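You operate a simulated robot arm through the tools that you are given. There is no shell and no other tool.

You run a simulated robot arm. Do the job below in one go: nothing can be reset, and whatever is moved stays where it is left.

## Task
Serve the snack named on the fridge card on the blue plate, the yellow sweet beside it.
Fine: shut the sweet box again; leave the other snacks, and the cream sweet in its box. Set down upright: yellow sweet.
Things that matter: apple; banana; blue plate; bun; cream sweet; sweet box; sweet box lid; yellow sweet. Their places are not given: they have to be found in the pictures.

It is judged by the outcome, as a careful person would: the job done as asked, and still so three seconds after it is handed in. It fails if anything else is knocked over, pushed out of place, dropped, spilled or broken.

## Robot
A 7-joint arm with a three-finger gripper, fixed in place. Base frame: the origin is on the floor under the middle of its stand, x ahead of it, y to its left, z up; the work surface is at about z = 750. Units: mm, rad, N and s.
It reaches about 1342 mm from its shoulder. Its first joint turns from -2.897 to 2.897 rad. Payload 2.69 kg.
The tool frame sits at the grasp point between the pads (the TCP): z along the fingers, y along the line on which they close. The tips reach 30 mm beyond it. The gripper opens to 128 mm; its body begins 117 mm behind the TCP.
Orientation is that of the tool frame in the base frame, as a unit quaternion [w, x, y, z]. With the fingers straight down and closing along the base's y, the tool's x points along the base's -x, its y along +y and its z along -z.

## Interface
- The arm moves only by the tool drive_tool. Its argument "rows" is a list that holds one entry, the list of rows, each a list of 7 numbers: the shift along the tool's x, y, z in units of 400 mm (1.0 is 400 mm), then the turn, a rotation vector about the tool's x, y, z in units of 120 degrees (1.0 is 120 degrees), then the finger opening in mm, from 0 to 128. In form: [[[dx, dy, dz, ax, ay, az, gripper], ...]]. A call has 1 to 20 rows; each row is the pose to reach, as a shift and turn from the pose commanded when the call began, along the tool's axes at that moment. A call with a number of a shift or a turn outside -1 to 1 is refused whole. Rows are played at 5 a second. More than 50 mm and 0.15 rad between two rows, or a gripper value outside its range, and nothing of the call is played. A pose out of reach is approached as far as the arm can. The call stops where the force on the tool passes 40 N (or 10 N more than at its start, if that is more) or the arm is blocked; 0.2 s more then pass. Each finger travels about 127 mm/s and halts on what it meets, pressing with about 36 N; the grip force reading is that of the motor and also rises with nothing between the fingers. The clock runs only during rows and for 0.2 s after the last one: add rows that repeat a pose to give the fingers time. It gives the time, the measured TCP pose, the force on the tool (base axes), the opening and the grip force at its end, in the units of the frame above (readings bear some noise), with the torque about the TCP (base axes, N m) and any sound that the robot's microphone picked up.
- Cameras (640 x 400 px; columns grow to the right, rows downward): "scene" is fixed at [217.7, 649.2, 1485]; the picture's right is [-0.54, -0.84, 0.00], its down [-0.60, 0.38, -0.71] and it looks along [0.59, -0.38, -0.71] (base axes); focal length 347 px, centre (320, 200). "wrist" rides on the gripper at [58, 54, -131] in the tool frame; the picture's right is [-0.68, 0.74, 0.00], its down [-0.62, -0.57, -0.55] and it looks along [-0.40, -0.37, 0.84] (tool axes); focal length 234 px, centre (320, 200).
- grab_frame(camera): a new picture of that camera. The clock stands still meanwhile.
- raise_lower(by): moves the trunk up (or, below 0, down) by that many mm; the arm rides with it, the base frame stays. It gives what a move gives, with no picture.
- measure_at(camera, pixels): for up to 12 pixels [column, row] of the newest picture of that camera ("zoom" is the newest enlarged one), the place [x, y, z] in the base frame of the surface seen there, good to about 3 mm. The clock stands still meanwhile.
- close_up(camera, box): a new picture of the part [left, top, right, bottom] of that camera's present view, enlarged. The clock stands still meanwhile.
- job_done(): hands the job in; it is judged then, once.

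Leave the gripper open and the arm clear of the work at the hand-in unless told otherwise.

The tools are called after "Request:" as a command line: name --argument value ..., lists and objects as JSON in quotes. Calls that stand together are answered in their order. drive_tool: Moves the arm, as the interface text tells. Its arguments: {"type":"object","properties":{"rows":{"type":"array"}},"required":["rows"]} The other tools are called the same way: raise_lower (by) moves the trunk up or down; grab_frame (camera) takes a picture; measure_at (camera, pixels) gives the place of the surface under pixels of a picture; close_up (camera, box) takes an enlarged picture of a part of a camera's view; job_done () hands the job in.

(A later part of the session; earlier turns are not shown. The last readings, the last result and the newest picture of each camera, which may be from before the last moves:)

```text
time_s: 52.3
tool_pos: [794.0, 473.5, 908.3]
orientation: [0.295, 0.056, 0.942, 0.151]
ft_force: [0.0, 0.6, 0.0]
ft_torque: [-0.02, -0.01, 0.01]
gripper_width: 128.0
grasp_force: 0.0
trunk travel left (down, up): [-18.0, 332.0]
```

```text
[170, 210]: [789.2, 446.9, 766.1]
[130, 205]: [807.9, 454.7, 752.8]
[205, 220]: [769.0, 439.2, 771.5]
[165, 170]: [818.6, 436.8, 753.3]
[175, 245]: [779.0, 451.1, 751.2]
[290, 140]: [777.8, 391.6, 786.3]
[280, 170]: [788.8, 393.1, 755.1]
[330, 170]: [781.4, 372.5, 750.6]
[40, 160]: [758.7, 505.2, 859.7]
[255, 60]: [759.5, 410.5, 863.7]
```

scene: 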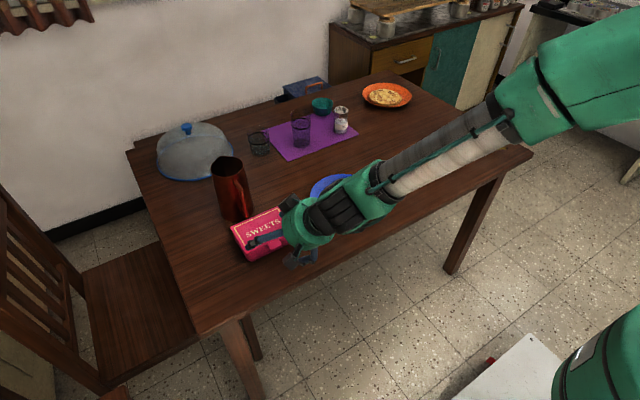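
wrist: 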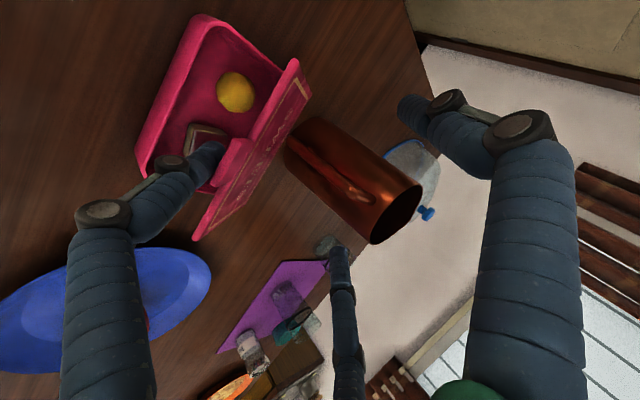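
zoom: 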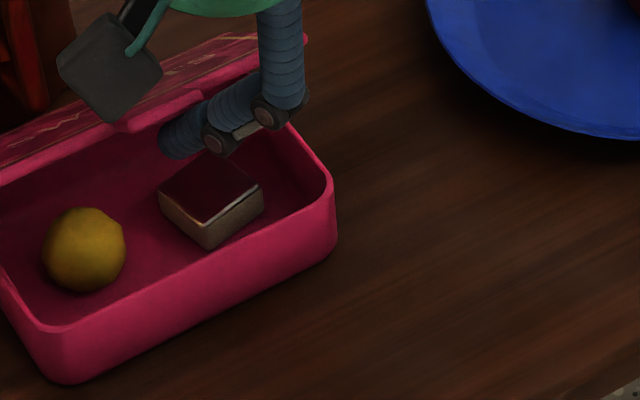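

The lid angle is about 42°. The yellow sweet is a ball about 34 mm across near (782,492), and the cream one sits near (778,444). I'll carry on along the arc to a lid angle of about 75°, keeping clear of the jug.

Request:
drive_tool --rows '[[[-0.017, 0.0042, -0.0026, 0, 0, 0, 128], [-0.0351, 0.0081, -0.0033, 0, 0, 0, 128], [-0.0517, 0.0119, -0.0045, 0, 0, 0, 128], [-0.0697, 0.0159, -0.0055, 0, 0, 0, 128], [-0.0877, 0.0192, -0.004, 0, 0, 0, 128], [-0.1092, 0.0231, -0.002, 0, 0, 0, 128], [-0.1288, 0.026, 0.0021, 0, 0, 0, 128], [-0.1288, 0.026, 0.0021, 0, 0, 0, 128]]]'

Request:
grab_frame --camera "wrist"

Request:
close_up --camera "scene" --box '[190, 130, 350, 270]'

```text
time_s: 54.1
tool_pos: [837.2, 474.0, 939.7]
orientation: [0.293, 0.056, 0.942, 0.151]
ft_force: [-1.1, -0.2, -0.2]
ft_torque: [0.0, -0.02, 0.01]
gripper_width: 127.9
grasp_force: 0.0
trunk travel left (down, up): [-18.0, 332.0]
```

```text
taken
```

wrist: 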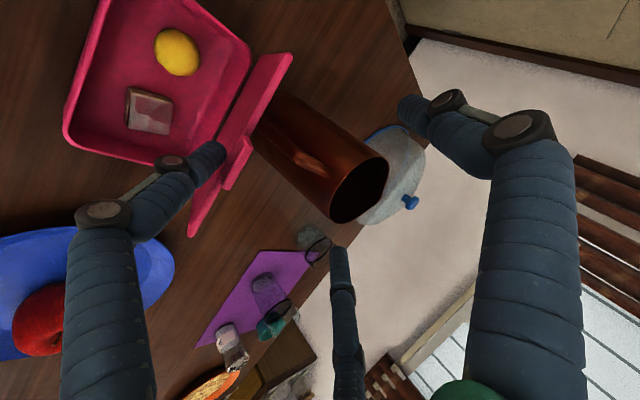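

```text
2.86 times, centred on (270, 200) of scene
```

zoom: 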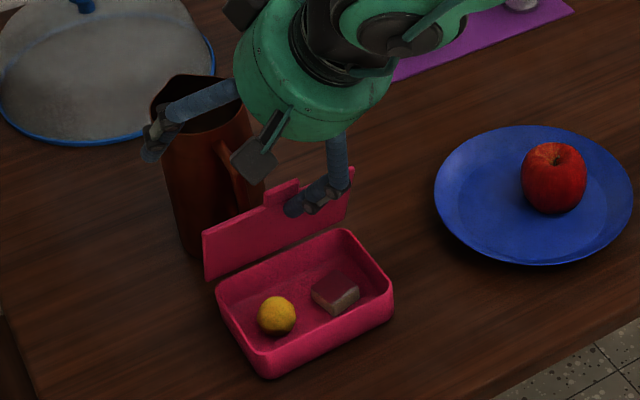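

The lid is now about 70–75° open. I'll measure the lid's top edge and its distance to the jug handle.

Request:
measure_at --camera "wrist" --pixels '[[198, 232], [283, 58], [270, 90], [245, 130], [235, 170], [248, 150], [225, 190], [262, 128], [272, 140], [300, 160], [215, 155], [222, 148]]'

Request:
measure_at --camera "zoom" --pixels '[[205, 235], [210, 275], [265, 200], [280, 190], [350, 175], [345, 215], [225, 150], [245, 200], [230, 170], [260, 250], [275, 315], [335, 290]]'

```text
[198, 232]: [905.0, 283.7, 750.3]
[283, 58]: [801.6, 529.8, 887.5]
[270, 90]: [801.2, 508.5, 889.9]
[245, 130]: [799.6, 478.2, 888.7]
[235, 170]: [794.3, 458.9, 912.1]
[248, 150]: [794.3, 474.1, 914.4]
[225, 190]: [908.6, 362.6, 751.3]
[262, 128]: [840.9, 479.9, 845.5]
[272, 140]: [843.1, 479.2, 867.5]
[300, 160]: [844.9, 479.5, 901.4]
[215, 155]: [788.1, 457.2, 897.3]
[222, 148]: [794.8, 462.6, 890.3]
```

```text
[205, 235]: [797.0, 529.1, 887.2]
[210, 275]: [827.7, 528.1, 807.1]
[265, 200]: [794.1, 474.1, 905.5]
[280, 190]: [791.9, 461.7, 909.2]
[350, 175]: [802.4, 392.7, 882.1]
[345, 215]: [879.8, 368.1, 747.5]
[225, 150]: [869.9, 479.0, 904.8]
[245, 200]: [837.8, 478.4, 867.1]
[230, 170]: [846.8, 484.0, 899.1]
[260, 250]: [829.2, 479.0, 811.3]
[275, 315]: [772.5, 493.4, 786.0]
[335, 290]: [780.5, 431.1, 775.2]
```

The lid is at about 70°, and the jug handle is at x≈838–845, y≈479. I'll draw the finger back 15 mm to see whether the lid stays up by itself.

Request:
drive_tool --rows '[[[0.0154, -0.0003, -0.0107, 0, 0, 0, 128], [0.0308, -0.0006, -0.0214, 0, 0, 0, 128], [0.0308, -0.0006, -0.0214, 0, 0, 0, 128], [0.0308, -0.0006, -0.0214, 0, 0, 0, 128]]]'

Request:
grab_frame --camera "wrist"

Request:
measure_at --camera "wrist" --pixels '[[283, 58], [270, 90], [245, 130], [250, 150], [222, 148], [290, 60], [275, 90], [255, 130]]'

```text
time_s: 55.1
tool_pos: [822.8, 473.6, 938.4]
orientation: [0.295, 0.055, 0.942, 0.153]
ft_force: [0.6, 0.1, 0.7]
ft_torque: [-0.04, -0.01, 0.0]
gripper_width: 128.1
grasp_force: 0.0
trunk travel left (down, up): [-18.0, 332.0]
```

```text
taken
```

wrist: 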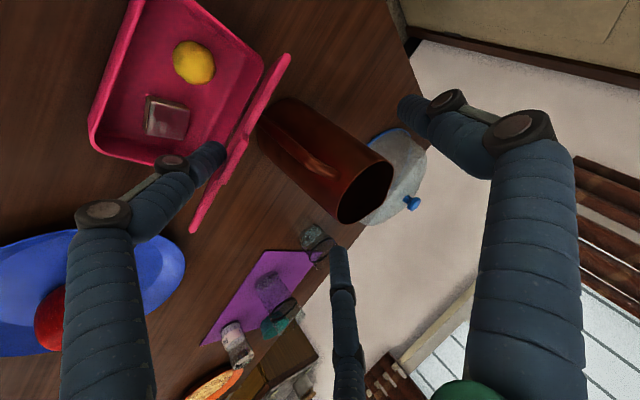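

```text
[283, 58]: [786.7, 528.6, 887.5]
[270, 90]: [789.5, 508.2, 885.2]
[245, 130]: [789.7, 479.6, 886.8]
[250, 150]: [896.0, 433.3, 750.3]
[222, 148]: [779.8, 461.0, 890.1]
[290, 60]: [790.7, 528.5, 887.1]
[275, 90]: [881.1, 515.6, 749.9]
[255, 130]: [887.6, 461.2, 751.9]
```

The lid followed the finger back to about 62°, so it swings freely and must go slightly past vertical to stay open, or be propped. I'll measure the jug handle more closely to see how far the lid can lean back before touching it.

Request:
close_up --camera "scene" --box '[205, 150, 285, 230]'

Request:
measure_at --camera "zoom" --pixels '[[250, 130], [262, 150], [275, 175], [290, 200], [300, 220], [285, 160], [245, 170], [260, 190], [150, 300], [200, 280], [230, 330], [300, 300]]'

Request:
close_up --camera "wrist" --box '[180, 40, 420, 240]'

```text
5.00 times, centred on (245, 190) of scene
```

zoom: 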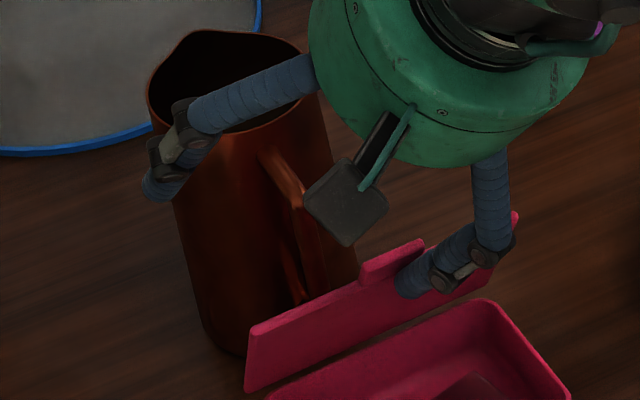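

```text
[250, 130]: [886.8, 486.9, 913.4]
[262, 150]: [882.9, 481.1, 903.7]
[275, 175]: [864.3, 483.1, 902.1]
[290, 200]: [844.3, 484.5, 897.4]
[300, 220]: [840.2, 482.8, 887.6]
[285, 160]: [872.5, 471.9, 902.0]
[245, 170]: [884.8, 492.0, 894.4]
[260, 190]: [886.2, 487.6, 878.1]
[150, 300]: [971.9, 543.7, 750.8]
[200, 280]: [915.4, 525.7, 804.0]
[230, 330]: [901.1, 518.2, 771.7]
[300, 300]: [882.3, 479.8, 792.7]
```

```text
2.00 times, centred on (300, 140) of wrist
```

zoom: 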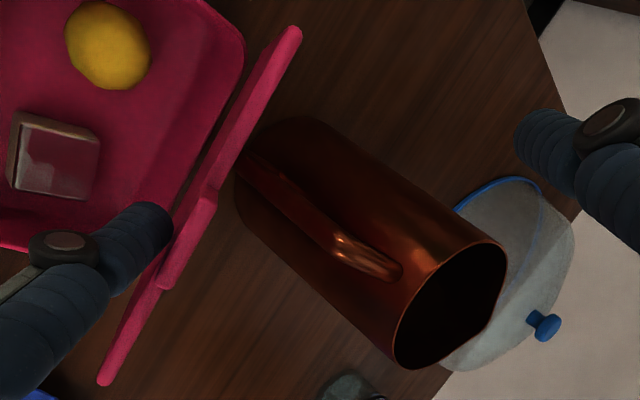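

The jug handle's front face is at x≈838–841 for z 830–890, so the lid can lean to about 92–93° before touching it. I'll push the lid to about 84° first and look.

Request:
drive_tool --rows '[[[-0.018, 0.0014, 0.0087, 0, 0, 0, 128], [-0.0359, 0.0028, 0.0174, 0, 0, 0, 128], [-0.0539, 0.0041, 0.026, 0, 0, 0, 128], [-0.0718, 0.0055, 0.0347, 0, 0, 0, 128], [-0.0718, 0.0055, 0.0347, 0, 0, 0, 128]]]'

Request:
grab_frame --camera "wrist"

Request:
close_up --camera "scene" --box '[205, 150, 285, 230]'

```text
time_s: 56.3
tool_pos: [854.6, 474.7, 942.7]
orientation: [0.294, 0.056, 0.942, 0.152]
ft_force: [-0.1, 0.0, 0.3]
ft_torque: [0.0, 0.02, -0.02]
gripper_width: 127.8
grasp_force: 0.0
trunk travel left (down, up): [-18.0, 332.0]
```

```text
taken
```

wrist: 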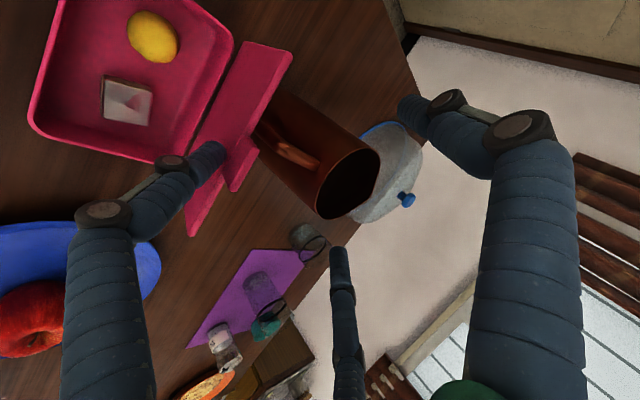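

```text
5.00 times, centred on (245, 190) of scene
```

zoom: 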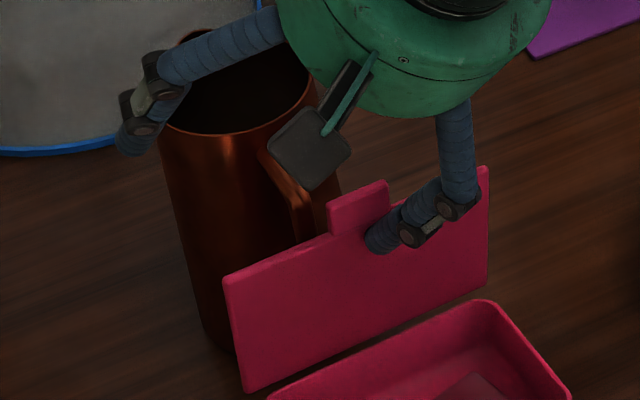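

Request:
measure_at --camera "zoom" --pixels '[[232, 280], [245, 375], [360, 200], [480, 180], [300, 260], [300, 340], [400, 300], [345, 225], [300, 215], [310, 230], [330, 240], [375, 190]]'

Request:
close_up --camera "wrist" --box '[180, 40, 340, 240]'

```text
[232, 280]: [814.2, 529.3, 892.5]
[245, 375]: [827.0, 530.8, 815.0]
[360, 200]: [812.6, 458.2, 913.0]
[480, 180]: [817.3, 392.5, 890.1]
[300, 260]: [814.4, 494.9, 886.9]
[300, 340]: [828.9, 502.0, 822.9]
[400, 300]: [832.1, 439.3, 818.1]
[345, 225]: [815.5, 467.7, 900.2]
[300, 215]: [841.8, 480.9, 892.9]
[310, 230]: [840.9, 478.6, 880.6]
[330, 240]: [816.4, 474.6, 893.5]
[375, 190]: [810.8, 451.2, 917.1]
```

```text
2.00 times, centred on (260, 140) of wrist
```

zoom: 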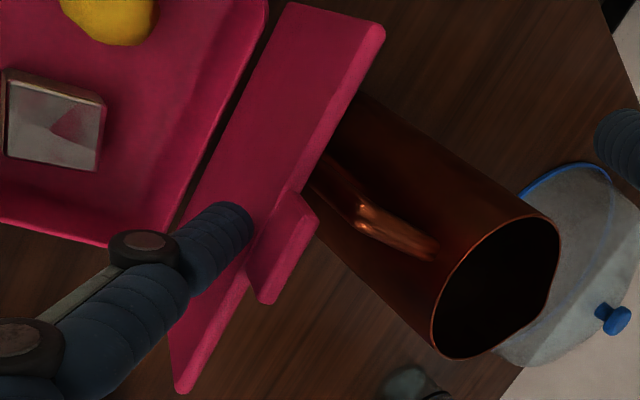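

The lid is at about 77–79°: inner face x≈814 at the top and ≈831 at the bottom. The handle face is at x≈841. I'll push 14 mm more and check.

Request:
drive_tool --rows '[[[-0.0096, 0.0002, 0.0067, 0, 0, 0, 128], [-0.0192, 0.0004, 0.0133, 0, 0, 0, 128], [-0.0288, 0.0005, 0.02, 0, 0, 0, 128], [-0.0288, 0.0005, 0.02, 0, 0, 0, 128]]]'

Request:
close_up --camera "wrist" --box '[180, 40, 340, 240]'

Request:
close_up --camera "scene" --box '[205, 150, 285, 230]'

Request:
measure_at --camera "zoom" --pixels '[[225, 270], [245, 375], [360, 190], [480, 170], [300, 245], [300, 340], [400, 300], [300, 200], [320, 225], [285, 180], [345, 215], [300, 290]]'

```text
time_s: 57.3
tool_pos: [867.9, 473.8, 944.0]
orientation: [0.294, 0.055, 0.942, 0.153]
ft_force: [-0.3, -0.4, -0.8]
ft_torque: [0.04, 0.0, 0.02]
gripper_width: 128.1
grasp_force: 0.1
trunk travel left (down, up): [-18.0, 332.0]
```

```text
2.00 times, centred on (260, 140) of wrist
```

zoom: 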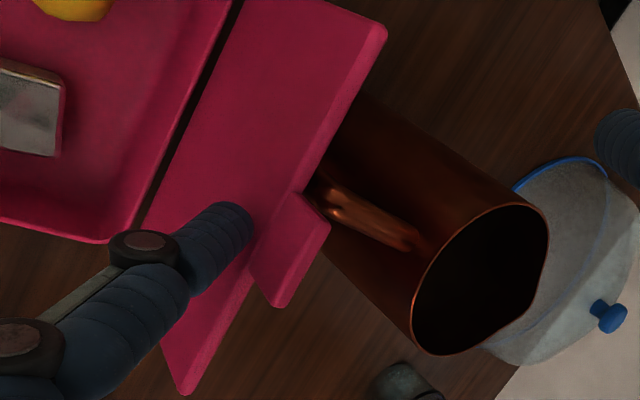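

```text
5.00 times, centred on (245, 190) of scene
```

zoom: 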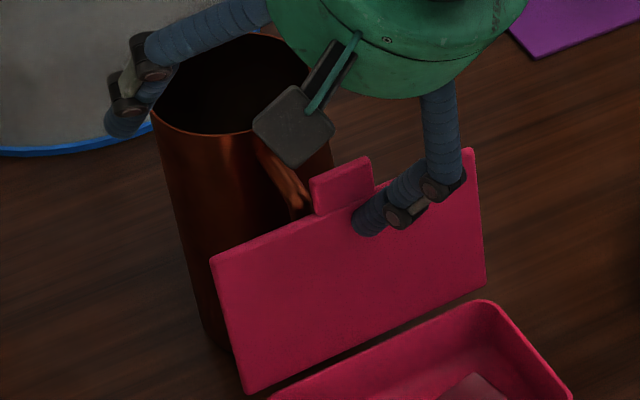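

```text
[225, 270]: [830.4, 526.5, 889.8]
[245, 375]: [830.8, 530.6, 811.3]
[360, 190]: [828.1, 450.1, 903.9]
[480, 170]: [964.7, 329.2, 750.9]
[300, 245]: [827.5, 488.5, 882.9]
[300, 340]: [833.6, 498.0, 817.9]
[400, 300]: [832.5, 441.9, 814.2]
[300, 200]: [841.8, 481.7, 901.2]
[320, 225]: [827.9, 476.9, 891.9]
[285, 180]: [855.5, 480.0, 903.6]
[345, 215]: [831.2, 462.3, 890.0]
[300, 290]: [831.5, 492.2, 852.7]
```

The lid is at about 87°, with about 6 mm left to the handle. I'll push 5 mm more, slowly, then draw back to see if it stays.

Request:
drive_tool --rows '[[[-0.0041, 0.0001, 0.0028, 0, 0, 0, 128], [-0.0072, 0.0001, 0.005, 0, 0, 0, 128], [-0.0103, 0.0002, 0.0071, 0, 0, 0, 128], [-0.0103, 0.0002, 0.0071, 0, 0, 0, 128]]]'

Request:
close_up --camera "wrist" --box '[180, 40, 340, 240]'

Request:
close_up --camera "scene" --box '[205, 150, 285, 230]'

Request:
measure_at --camera "zoom" --pixels '[[220, 270], [245, 375], [350, 185], [465, 165], [300, 245], [300, 340], [400, 300], [290, 190], [320, 225], [280, 170], [345, 215], [300, 290]]'

```text
time_s: 58.3
tool_pos: [873.6, 473.5, 944.6]
orientation: [0.294, 0.056, 0.942, 0.152]
ft_force: [-0.3, -1.1, 0.4]
ft_torque: [-0.01, 0.0, -0.02]
gripper_width: 127.9
grasp_force: 0.0
trunk travel left (down, up): [-18.0, 332.0]
```

```text
2.00 times, centred on (260, 140) of wrist
```

zoom: 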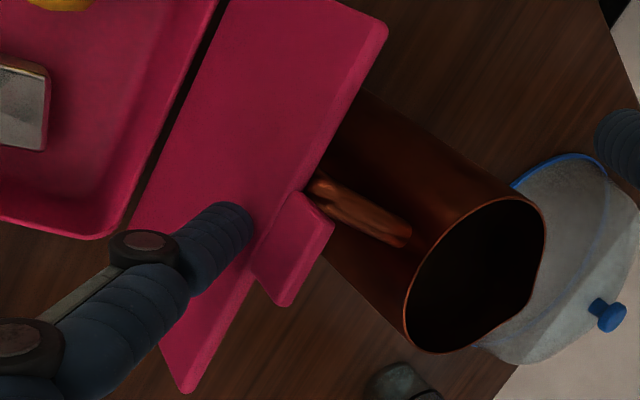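

```text
5.00 times, centred on (245, 190) of scene
```

zoom: 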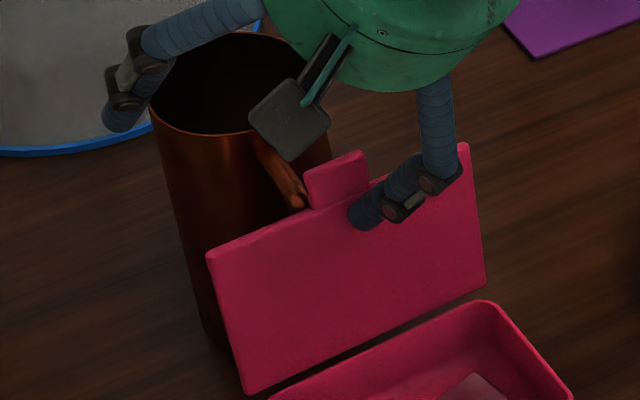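

```text
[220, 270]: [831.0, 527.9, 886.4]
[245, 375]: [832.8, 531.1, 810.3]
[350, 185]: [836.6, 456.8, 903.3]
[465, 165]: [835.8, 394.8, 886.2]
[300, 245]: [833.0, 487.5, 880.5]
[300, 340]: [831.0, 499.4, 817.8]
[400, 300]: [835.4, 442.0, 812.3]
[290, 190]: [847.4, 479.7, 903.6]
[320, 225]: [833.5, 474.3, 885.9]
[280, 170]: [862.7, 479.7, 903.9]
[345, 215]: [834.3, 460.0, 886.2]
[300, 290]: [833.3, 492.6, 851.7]
```

The lid now stands vertical (inner face x≈833 top and bottom), still just clear of the handle. I'll draw the finger back 12 mm and see if the lid stays.

Request:
drive_tool --rows '[[[0.0082, -0.0002, -0.0057, 0, 0, 0, 128], [0.0164, -0.0003, -0.0114, 0, 0, 0, 128], [0.0246, -0.0005, -0.0171, 0, 0, 0, 128], [0.0246, -0.0005, -0.0171, 0, 0, 0, 128], [0.0246, -0.0005, -0.0171, 0, 0, 0, 128]]]'

Request:
close_up --camera "wrist" --box '[180, 40, 340, 240]'

Request:
close_up --camera "scene" --box '[205, 150, 285, 230]'

Request:
measure_at --camera "zoom" --pixels '[[225, 270], [245, 375], [350, 185], [465, 165], [300, 245], [300, 340], [400, 300], [290, 190], [320, 225], [280, 170], [345, 215], [300, 290]]'

```text
time_s: 59.5
tool_pos: [861.7, 475.2, 944.2]
orientation: [0.294, 0.056, 0.942, 0.152]
ft_force: [0.3, -0.3, -0.1]
ft_torque: [-0.02, 0.01, 0.01]
gripper_width: 127.9
grasp_force: 0.0
trunk travel left (down, up): [-18.0, 332.0]
```

```text
2.00 times, centred on (260, 140) of wrist
```

zoom: 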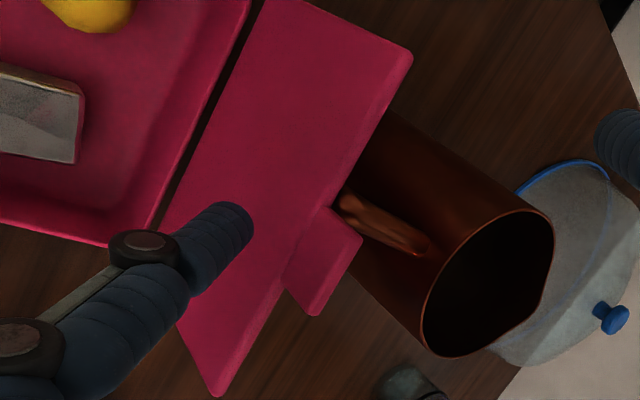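

```text
5.00 times, centred on (245, 190) of scene
```

zoom: 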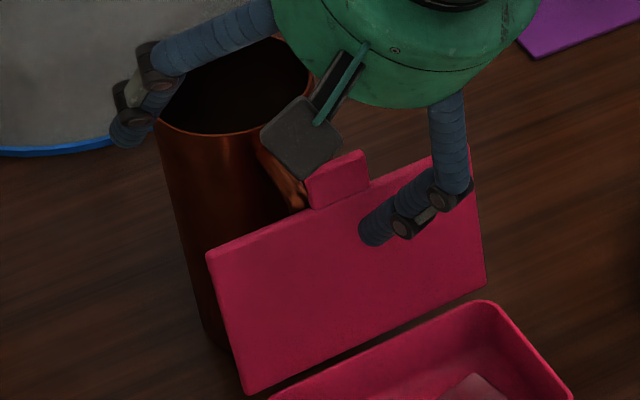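

```text
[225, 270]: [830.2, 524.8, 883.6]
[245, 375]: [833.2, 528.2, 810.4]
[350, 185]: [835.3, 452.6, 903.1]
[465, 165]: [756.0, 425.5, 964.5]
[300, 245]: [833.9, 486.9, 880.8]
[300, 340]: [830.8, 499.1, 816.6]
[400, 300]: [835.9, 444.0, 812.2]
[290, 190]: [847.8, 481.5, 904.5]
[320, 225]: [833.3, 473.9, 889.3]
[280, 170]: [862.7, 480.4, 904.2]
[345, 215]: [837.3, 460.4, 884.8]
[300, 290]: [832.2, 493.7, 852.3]
```

The lid stays upright on its own. I'll raise the trunk 132 mm, back to its starting height, so the gripper goes straight up clear of the lid and jug.

Request:
raise_lower --by 132

Request:
grab_frame --camera "scene"

Request:
grab_frame --camera "wrist"

```text
time_s: 61.1
tool_pos: [862.1, 474.2, 1074.3]
orientation: [0.295, 0.055, 0.942, 0.152]
ft_force: [0.8, -0.2, 0.5]
ft_torque: [-0.02, 0.04, 0.03]
gripper_width: 128.1
grasp_force: 0.2
trunk travel left (down, up): [-150.0, 200.0]
```

```text
taken
```

scene: 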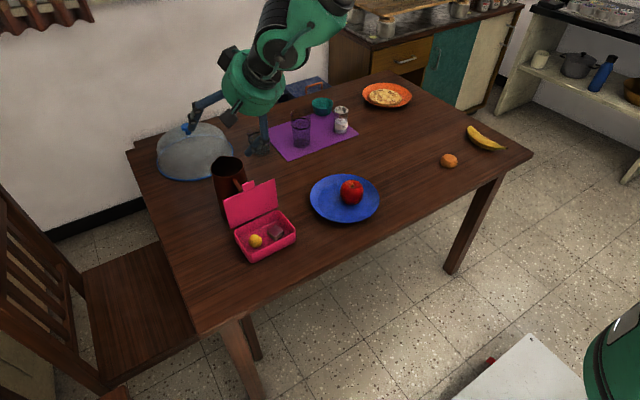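

```text
taken
```

wrist: 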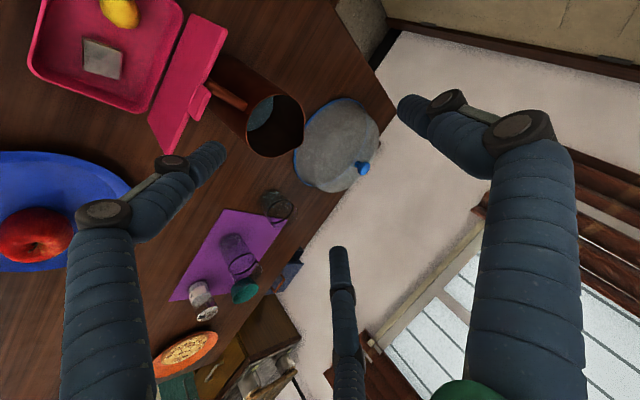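

The lid stands open and the jug hasn't moved. Next I'll bring the gripper to above the front of the box, nearly vertical with its top leaning 15° toward the robot (away from the lid), one finger toward the lid and two toward the front, and look at the sweets.

Request:
drive_tool --rows '[[[0.0678, -0.0137, 0.0087, 0.0157, 0.0327, -0.0531, 128], [0.1355, -0.0273, 0.0174, 0.0313, 0.0655, -0.1062, 128], [0.2033, -0.041, 0.0262, 0.047, 0.0982, -0.1593, 128], [0.271, -0.0547, 0.0349, 0.0627, 0.1309, -0.2123, 128], [0.3388, -0.0683, 0.0436, 0.0783, 0.1637, -0.2654, 128], [0.4065, -0.082, 0.0523, 0.094, 0.1964, -0.3185, 128], [0.4065, -0.082, 0.0523, 0.094, 0.1964, -0.3185, 128]]]'

Request:
grab_frame --camera "wrist"

Request:
grab_frame --camera "scene"

```text
time_s: 62.7
tool_pos: [739.3, 481.2, 961.6]
orientation: [0.125, -0.258, 0.957, -0.034]
ft_force: [-0.7, 0.7, -0.7]
ft_torque: [-0.05, -0.01, 0.0]
gripper_width: 127.7
grasp_force: 0.0
out of reach, approached as far as the arm can: row 3, 4
trunk travel left (down, up): [-150.0, 200.0]
```

```text
taken
```

wrist: 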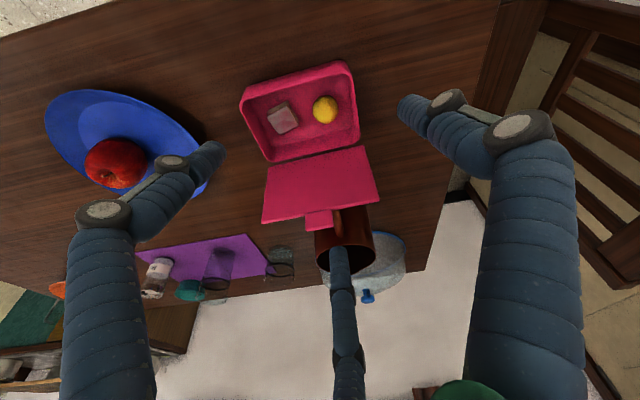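

```text
taken
```

scene: 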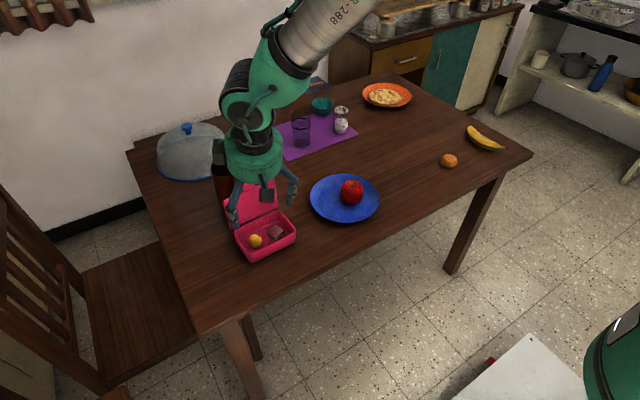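

The view from above the box's front is good: the yellow sweet is at (325,109), the cream one at (283,118), and the lid is upright. I'll enlarge and measure the sweets and the inner walls.

Request:
close_up --camera "wrist" --box '[230, 50, 390, 170]'

Request:
measure_at --camera "zoom" --pixels '[[380, 200], [330, 200], [430, 200], [380, 150], [380, 245], [345, 165], [415, 235], [345, 235], [415, 165]]'

Request:
measure_at --camera "zoom" --pixels '[[150, 200], [240, 180], [270, 260], [190, 300], [210, 220], [460, 60], [520, 330], [120, 370], [70, 170], [300, 350], [470, 200], [290, 230]]'

```text
3.33 times, centred on (310, 110) of wrist
```

zoom: 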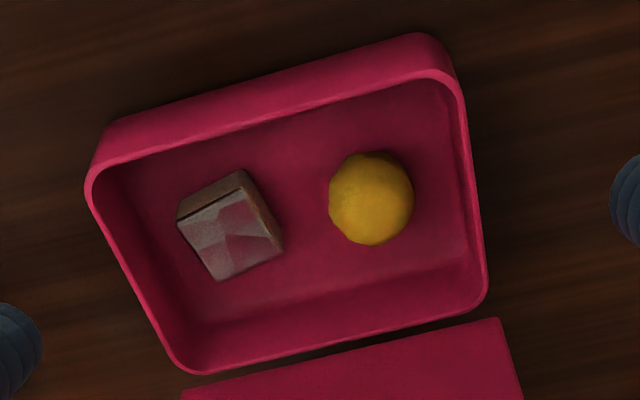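

```text
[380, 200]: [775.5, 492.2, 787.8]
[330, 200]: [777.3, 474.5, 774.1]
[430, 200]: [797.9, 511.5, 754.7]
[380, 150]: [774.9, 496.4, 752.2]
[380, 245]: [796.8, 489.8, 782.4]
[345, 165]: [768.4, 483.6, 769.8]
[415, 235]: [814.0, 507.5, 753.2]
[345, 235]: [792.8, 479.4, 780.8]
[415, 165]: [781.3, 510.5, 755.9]
```

```text
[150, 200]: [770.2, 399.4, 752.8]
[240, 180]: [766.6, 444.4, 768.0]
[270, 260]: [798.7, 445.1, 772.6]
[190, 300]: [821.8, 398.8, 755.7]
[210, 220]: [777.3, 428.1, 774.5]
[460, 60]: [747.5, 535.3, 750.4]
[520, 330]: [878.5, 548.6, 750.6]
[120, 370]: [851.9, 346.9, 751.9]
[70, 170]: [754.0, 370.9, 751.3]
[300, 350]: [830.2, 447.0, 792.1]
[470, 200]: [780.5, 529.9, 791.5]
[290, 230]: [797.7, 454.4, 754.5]
```

The yellow ball is centred at about (782.5, 491, 770) with a radius of about 17. The +y inner wall is 34 mm away and the cream sweet's near corner is at y≈451. I'll close the fingers to 41 mm first, turn 10° for best wall clearance, and move to 80 mm above the grasp along the tool axis.

Request:
drive_tool --rows '[[[0, 0, 0, 0, 0, 0, 80], [0, 0, 0, 0, 0, 0, 41], [0, 0, 0, 0, 0, 0, 41], [0, 0, 0, 0, 0, 0, 41], [0.0014, 0.0103, 0.0803, 0, 0, -0.0278, 41], [0.0029, 0.0207, 0.1607, 0, 0, -0.0556, 41], [0.0043, 0.031, 0.241, 0, 0, -0.0833, 41], [0.0043, 0.031, 0.241, 0, 0, -0.0833, 41]]]'

Request:
grab_frame --camera "wrist"

Request:
grab_frame --camera "scene"

```text
time_s: 64.5
tool_pos: [759.3, 491.0, 866.9]
orientation: [0.123, -0.34, 0.931, -0.045]
ft_force: [0.1, 1.2, -0.3]
ft_torque: [0.0, 0.0, -0.02]
gripper_width: 41.4
grasp_force: 0.1
trunk travel left (down, up): [-150.0, 200.0]
```

```text
taken
```

wrist: 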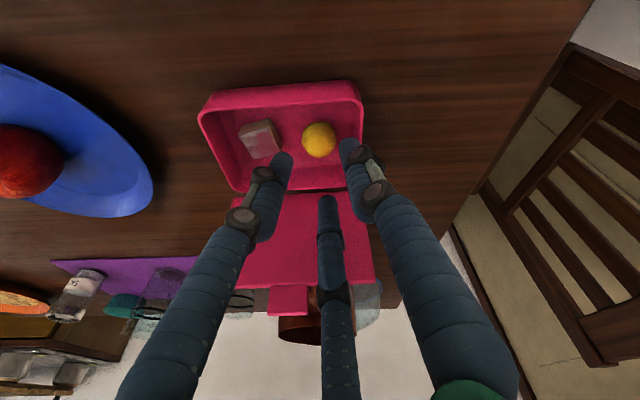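

```text
taken
```

scene: 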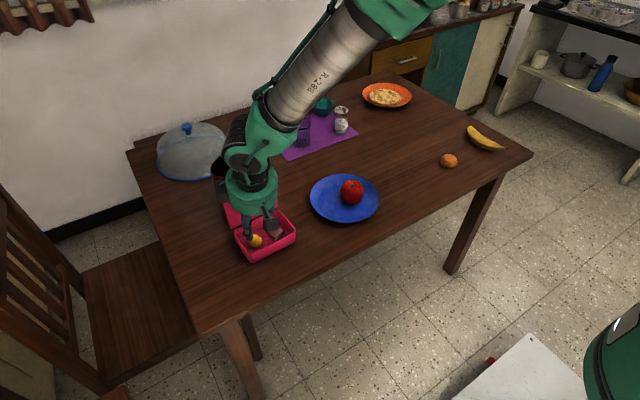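

The ball at (319,140) lies right on the tool's axis as projected (expected (319,141)). I'll check this more exactly with a close-up before descending.

Request:
close_up --camera "wrist" --box '[239, 90, 399, 190]'

Request:
measure_at --camera "zoom" --pixels '[[318, 200], [260, 200], [375, 200], [318, 145], [318, 255], [215, 280], [410, 210], [480, 180], [490, 220], [170, 180]]'

```text
4.00 times, centred on (319, 140) of wrist
```

zoom: 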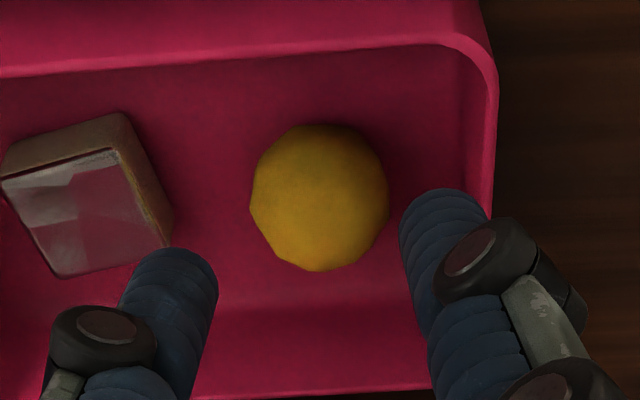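

```text
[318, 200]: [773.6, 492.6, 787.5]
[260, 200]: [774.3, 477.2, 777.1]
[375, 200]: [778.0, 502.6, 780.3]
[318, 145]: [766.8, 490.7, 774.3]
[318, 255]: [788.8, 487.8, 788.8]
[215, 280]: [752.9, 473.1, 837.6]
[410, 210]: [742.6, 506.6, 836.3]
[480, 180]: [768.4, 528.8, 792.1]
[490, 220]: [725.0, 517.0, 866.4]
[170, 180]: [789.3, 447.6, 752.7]
```

The ball is on axis within 2 mm. I'll trim −2 mm in x and −1 mm in y, narrow to 40 mm, descend 60 mm along the tool axis, and check the clearances.

Request:
drive_tool --rows '[[[0.0053, 0.0012, 0.0, 0, 0, 0, 40], [0.0053, 0.0012, 0.05, 0, 0, 0, 40], [0.0053, 0.0012, 0.1, 0, 0, 0, 40], [0.0053, 0.0012, 0.13, 0, 0, 0, 40], [0.0053, 0.0012, 0.15, 0, 0, 0, 40], [0.0053, 0.0012, 0.15, 0, 0, 0, 40]]]'

Request:
grab_frame --camera "wrist"

Request:
close_up --camera "scene" --box '[205, 160, 325, 270]'

```text
time_s: 65.9
tool_pos: [772.2, 488.7, 807.5]
orientation: [0.123, -0.339, 0.932, -0.046]
ft_force: [-0.1, 0.5, 0.5]
ft_torque: [0.02, -0.02, 0.02]
gripper_width: 40.2
grasp_force: 0.0
trunk travel left (down, up): [-150.0, 200.0]
```

```text
taken
```

wrist: 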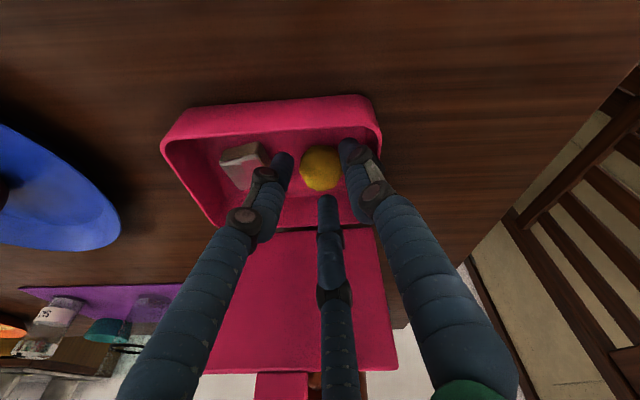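

```text
3.64 times, centred on (265, 215) of scene
```

zoom: 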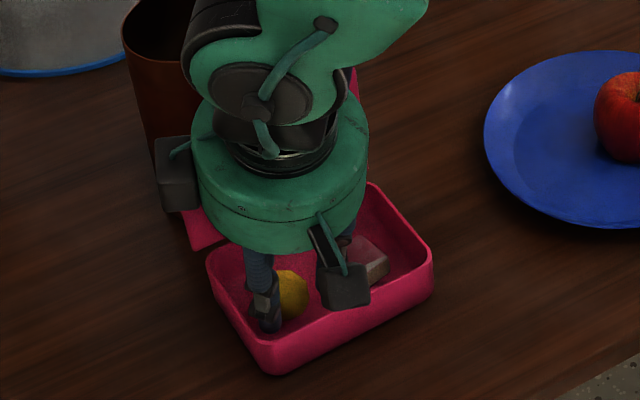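

Clearances look fine and no force is felt. I'll descend the last 19 mm.

Request:
drive_tool --rows '[[[0, 0, 0.02, 0, 0, 0, 40], [0, 0, 0.037, 0, 0, 0, 40], [0, 0, 0.0475, 0, 0, 0, 40], [0, 0, 0.0475, 0, 0, 0, 40]]]'

Request:
grab_frame --camera "wrist"

Request:
close_up --camera "wrist" --box '[219, 100, 419, 225]'

```text
time_s: 66.9
tool_pos: [775.6, 489.2, 789.9]
orientation: [0.122, -0.34, 0.931, -0.046]
ft_force: [-0.3, 0.2, 0.0]
ft_torque: [0.01, 0.0, -0.02]
gripper_width: 39.8
grasp_force: 0.1
trunk travel left (down, up): [-150.0, 200.0]
```

```text
taken
```

wrist: 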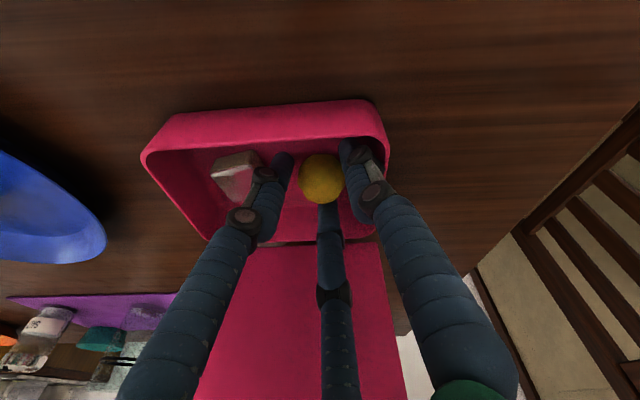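

```text
3.20 times, centred on (319, 162) of wrist
```

zoom: 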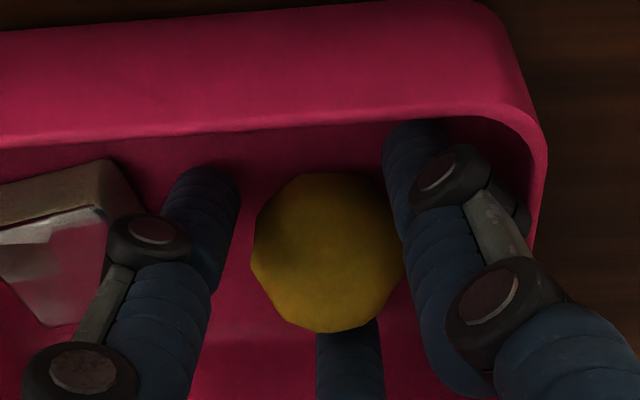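

The ball is between the three fingers. I'll close gently onto it.

Request:
drive_tool --rows '[[[0, 0, 0, 0, 0, 0, 37], [0, 0, 0, 0, 0, 0, 35], [0, 0, 0, 0, 0, 0, 33], [0, 0, 0, 0, 0, 0, 30], [0, 0, 0, 0, 0, 0, 28], [0, 0, 0, 0, 0, 0, 28]]]'

Request:
grab_frame --camera "wrist"

```text
time_s: 68.3
tool_pos: [777.2, 487.9, 789.9]
orientation: [0.123, -0.339, 0.932, -0.047]
ft_force: [0.0, 1.2, 0.4]
ft_torque: [0.01, -0.04, 0.0]
gripper_width: 33.0
grasp_force: 35.8
trunk travel left (down, up): [-150.0, 200.0]
```

```text
taken
```

wrist: 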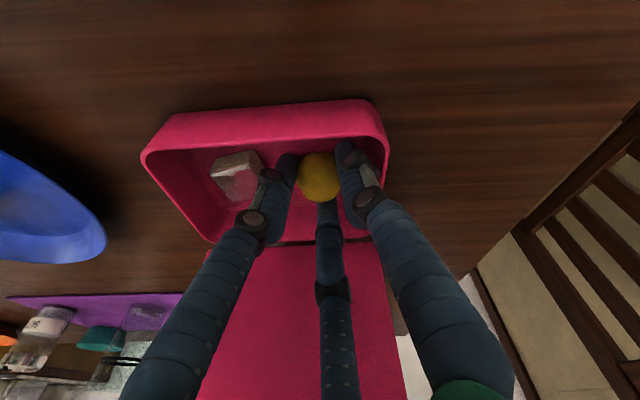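

The ball is held at 33 mm with 36 N. I'll lift it back along the tool axis, slowly at first, 100 mm.

Request:
drive_tool --rows '[[[0, 0, -0.015, 0, 0, 0, 28], [0, 0, -0.04, 0, 0, 0, 28], [0, 0, -0.08, 0, 0, 0, 28], [0, 0, -0.14, 0, 0, 0, 28], [0, 0, -0.2, 0, 0, 0, 28], [0, 0, -0.27, 0, 0, 0, 28], [0, 0, -0.27, 0, 0, 0, 28]]]'

Request:
grab_frame --camera "wrist"

Request:
grab_frame --camera "scene"

```text
time_s: 69.9
tool_pos: [746.7, 490.2, 893.6]
orientation: [0.122, -0.339, 0.932, -0.045]
ft_force: [0.2, 0.1, 0.4]
ft_torque: [0.03, -0.02, 0.01]
gripper_width: 33.0
grasp_force: 35.5
trunk travel left (down, up): [-150.0, 200.0]
```

```text
taken
```

wrist: 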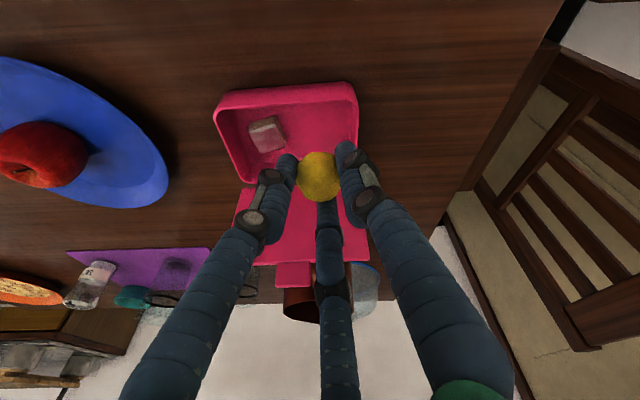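

```text
taken
```

scene: 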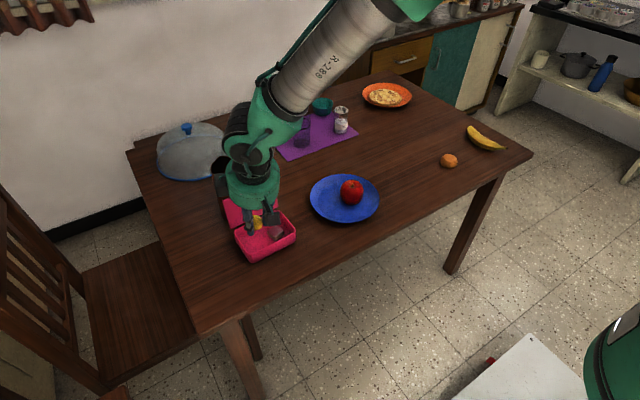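

The yellow sweet is out of the box, the cream one remains, and the lid stays up. I'll carry the sweet level to above the plate, aiming for (787,243) beside the apple. On the way I'll turn 39° about the vertical so that the gap between two fingers faces the apple.

Request:
drive_tool --rows '[[[0.0543, -0.0871, 0.0039, 0.0108, 0.0091, 0.0523, 28], [0.1086, -0.1743, 0.0078, 0.0215, 0.0181, 0.1045, 28], [0.1629, -0.2614, 0.0118, 0.0323, 0.0272, 0.1568, 28], [0.2172, -0.3485, 0.0157, 0.043, 0.0363, 0.2091, 28], [0.2715, -0.4357, 0.0196, 0.0538, 0.0453, 0.2613, 28], [0.3258, -0.5228, 0.0235, 0.0645, 0.0544, 0.3136, 28], [0.3258, -0.5228, 0.0235, 0.0645, 0.0544, 0.3136, 28]]]'

Request:
grab_frame --camera "wrist"

Request:
grab_frame --camera "scene"

```text
time_s: 71.5
tool_pos: [783.4, 242.1, 894.2]
orientation: [0.102, -0.009, 0.991, -0.084]
ft_force: [0.2, 0.2, 0.0]
ft_torque: [0.04, 0.03, 0.05]
gripper_width: 33.3
grasp_force: 35.3
trunk travel left (down, up): [-150.0, 200.0]
```

```text
taken
```

wrist: 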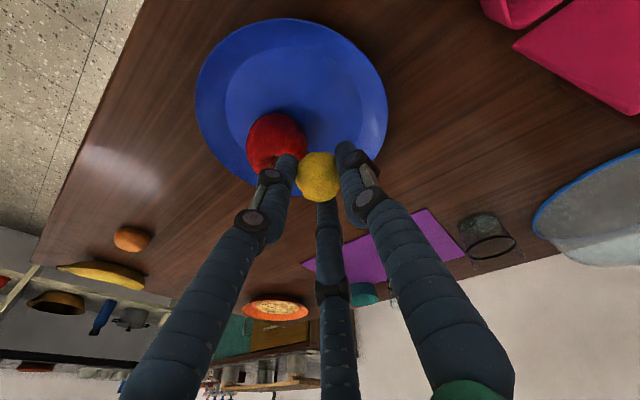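

```text
taken
```

scene: 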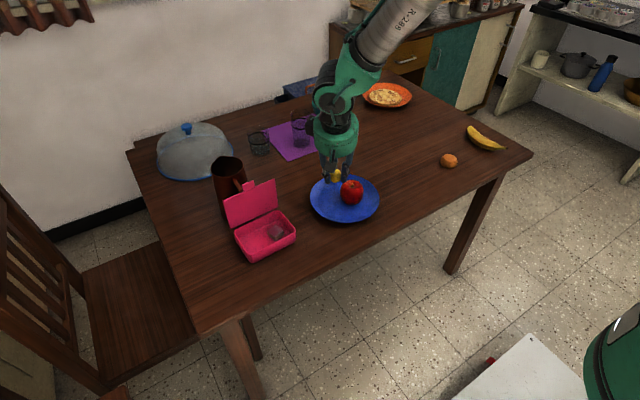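

The sweet is now above the plate. I'll measure the apple's edges and the plate from here to fix the set-down spot.

Request:
measure_at --camera "wrist" --pixels '[[249, 138], [276, 115], [303, 130], [258, 162], [262, 120], [292, 118], [275, 140], [330, 100], [360, 100], [345, 60], [383, 110], [300, 80]]'

Request:
close_up --camera "wrist" --box '[190, 10, 400, 210]'

Request:
close_up --camera "scene" --box '[300, 140, 400, 230]'

```text
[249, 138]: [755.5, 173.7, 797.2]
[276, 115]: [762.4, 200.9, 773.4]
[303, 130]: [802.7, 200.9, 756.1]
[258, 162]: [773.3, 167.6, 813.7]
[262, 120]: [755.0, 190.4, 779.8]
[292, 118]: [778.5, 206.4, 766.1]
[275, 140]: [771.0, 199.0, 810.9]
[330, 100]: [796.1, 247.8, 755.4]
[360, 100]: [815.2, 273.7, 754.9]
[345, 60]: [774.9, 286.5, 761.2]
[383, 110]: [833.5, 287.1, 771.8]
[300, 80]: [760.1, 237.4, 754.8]
```

```text
2.00 times, centred on (295, 110) of wrist
```

zoom: 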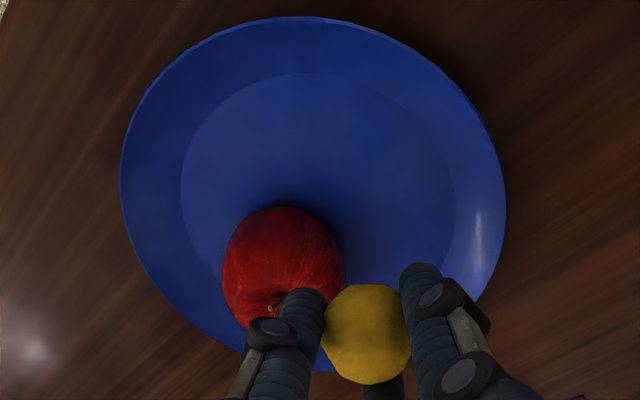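

```text
4.44 times, centred on (350, 185) of scene
```

zoom: 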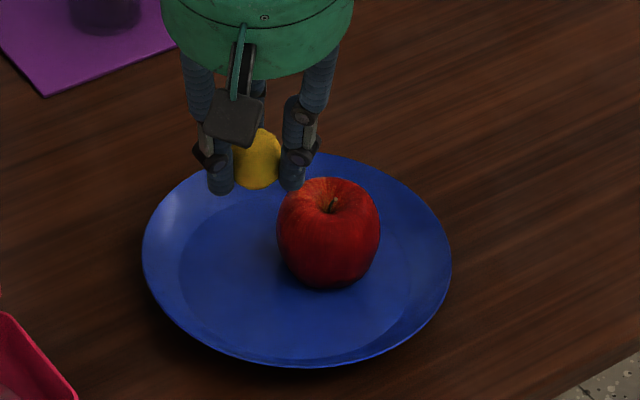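

The apple's centre is about (788,178). I'll set the sweet at (788,245), about 16 mm of clear gap from the apple, on the plate's flat floor. I'll go down 98 mm, slowing near the plate.

Request:
drive_tool --rows '[[[-0.002, 0.0153, -0.0023, 0, 0, 0, 28], [0.0131, 0.0279, 0.07, 0, 0, 0, 28], [0.0281, 0.0405, 0.1425, 0, 0, 0, 28], [0.0382, 0.0489, 0.1908, 0, 0, 0, 28], [0.0432, 0.0531, 0.2148, 0, 0, 0, 28], [0.0472, 0.0565, 0.234, 0, 0, 0, 28], [0.0472, 0.0565, 0.234, 0, 0, 0, 28]]]'

Request:
grab_frame --camera "wrist"

Request:
close_up --camera "scene" --box '[300, 140, 400, 230]'

```text
time_s: 73.1
tool_pos: [782.4, 252.2, 796.0]
orientation: [0.101, -0.009, 0.991, -0.084]
ft_force: [-0.2, 0.1, -0.2]
ft_torque: [0.0, 0.02, 0.01]
gripper_width: 33.0
grasp_force: 35.9
trunk travel left (down, up): [-150.0, 200.0]
```

```text
taken
```

wrist: 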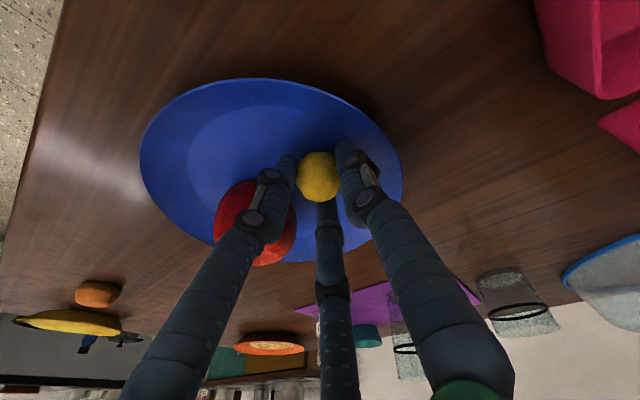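

```text
4.44 times, centred on (350, 185) of scene
```

zoom: 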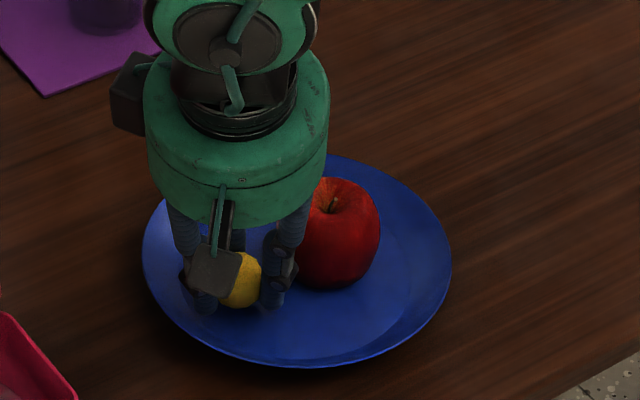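

The ball hangs just above the plate with no contact yet. I'll shift −3 mm in y and lower 2 mm.

Request:
drive_tool --rows '[[[0.0003, -0.0074, 0.0012, 0, 0, 0, 28], [0.0008, -0.007, 0.0036, 0, 0, 0, 28], [0.0013, -0.0066, 0.006, 0, 0, 0, 28], [0.0013, -0.0066, 0.006, 0, 0, 0, 28]]]'

```text
time_s: 74.1
tool_pos: [784.1, 246.9, 794.3]
orientation: [0.101, -0.01, 0.991, -0.084]
ft_force: [-0.5, 0.9, 0.3]
ft_torque: [-0.01, 0.01, 0.0]
gripper_width: 33.2
grasp_force: 36.0
trunk travel left (down, up): [-150.0, 200.0]
```

Still no contact. I'll lower 1 mm at a time, 2 mm in all.

Request:
drive_tool --rows '[[[0.0005, 0.0004, 0.0024, 0, 0, 0, 28], [0.0005, 0.0004, 0.0024, 0, 0, 0, 28]]]'

Request:
drive_tool --rows '[[[0.0005, 0.0004, 0.0024, 0, 0, 0, 28], [0.0005, 0.0004, 0.0024, 0, 0, 0, 28]]]'

```text
time_s: 74.7
tool_pos: [783.6, 248.1, 793.5]
orientation: [0.101, -0.009, 0.991, -0.083]
ft_force: [0.6, 0.1, -0.3]
ft_torque: [-0.02, 0.0, 0.01]
gripper_width: 33.3
grasp_force: 36.3
trunk travel left (down, up): [-150.0, 200.0]
```

```text
time_s: 75.3
tool_pos: [784.0, 248.0, 792.2]
orientation: [0.101, -0.009, 0.991, -0.084]
ft_force: [0.0, -0.4, -0.4]
ft_torque: [0.01, 0.0, 0.05]
gripper_width: 33.2
grasp_force: 35.7
trunk travel left (down, up): [-150.0, 200.0]
```

Still free at z=792.2. I'll take another 1 mm step, then one more if it's still free.

Request:
drive_tool --rows '[[[0.0005, 0.0004, 0.0024, 0, 0, 0, 28], [0.0005, 0.0004, 0.0024, 0, 0, 0, 28]]]'

Request:
close_up --camera "wrist" --box '[239, 110, 399, 230]'

Request:
close_up --camera "scene" --box '[320, 170, 380, 220]'

```text
time_s: 75.9
tool_pos: [785.2, 248.4, 792.6]
orientation: [0.101, -0.008, 0.991, -0.084]
ft_force: [0.0, -0.1, 0.0]
ft_torque: [0.03, 0.01, 0.02]
gripper_width: 33.1
grasp_force: 36.4
trunk travel left (down, up): [-150.0, 200.0]
```

```text
3.33 times, centred on (319, 170) of wrist
```

zoom: 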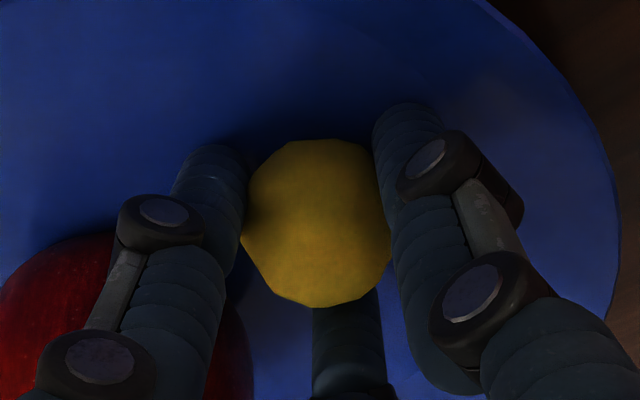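

```text
8.00 times, centred on (350, 195) of scene
```

zoom: 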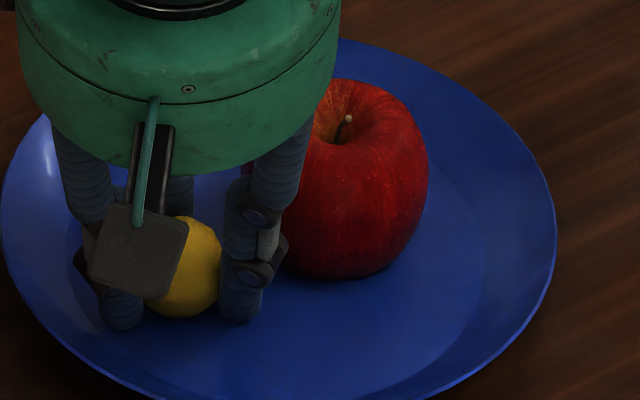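

Nearly there, and still no force. I'll take another 1 mm step.

Request:
drive_tool --rows '[[[0.0005, 0.0004, 0.0024, 0, 0, 0, 28], [0.0005, 0.0004, 0.0024, 0, 0, 0, 28]]]'

```text
time_s: 76.5
tool_pos: [784.7, 248.2, 791.2]
orientation: [0.101, -0.009, 0.991, -0.085]
ft_force: [-1.0, -0.3, 3.6]
ft_torque: [-0.03, 0.01, 0.01]
gripper_width: 33.3
grasp_force: 35.8
trunk travel left (down, up): [-150.0, 200.0]
```

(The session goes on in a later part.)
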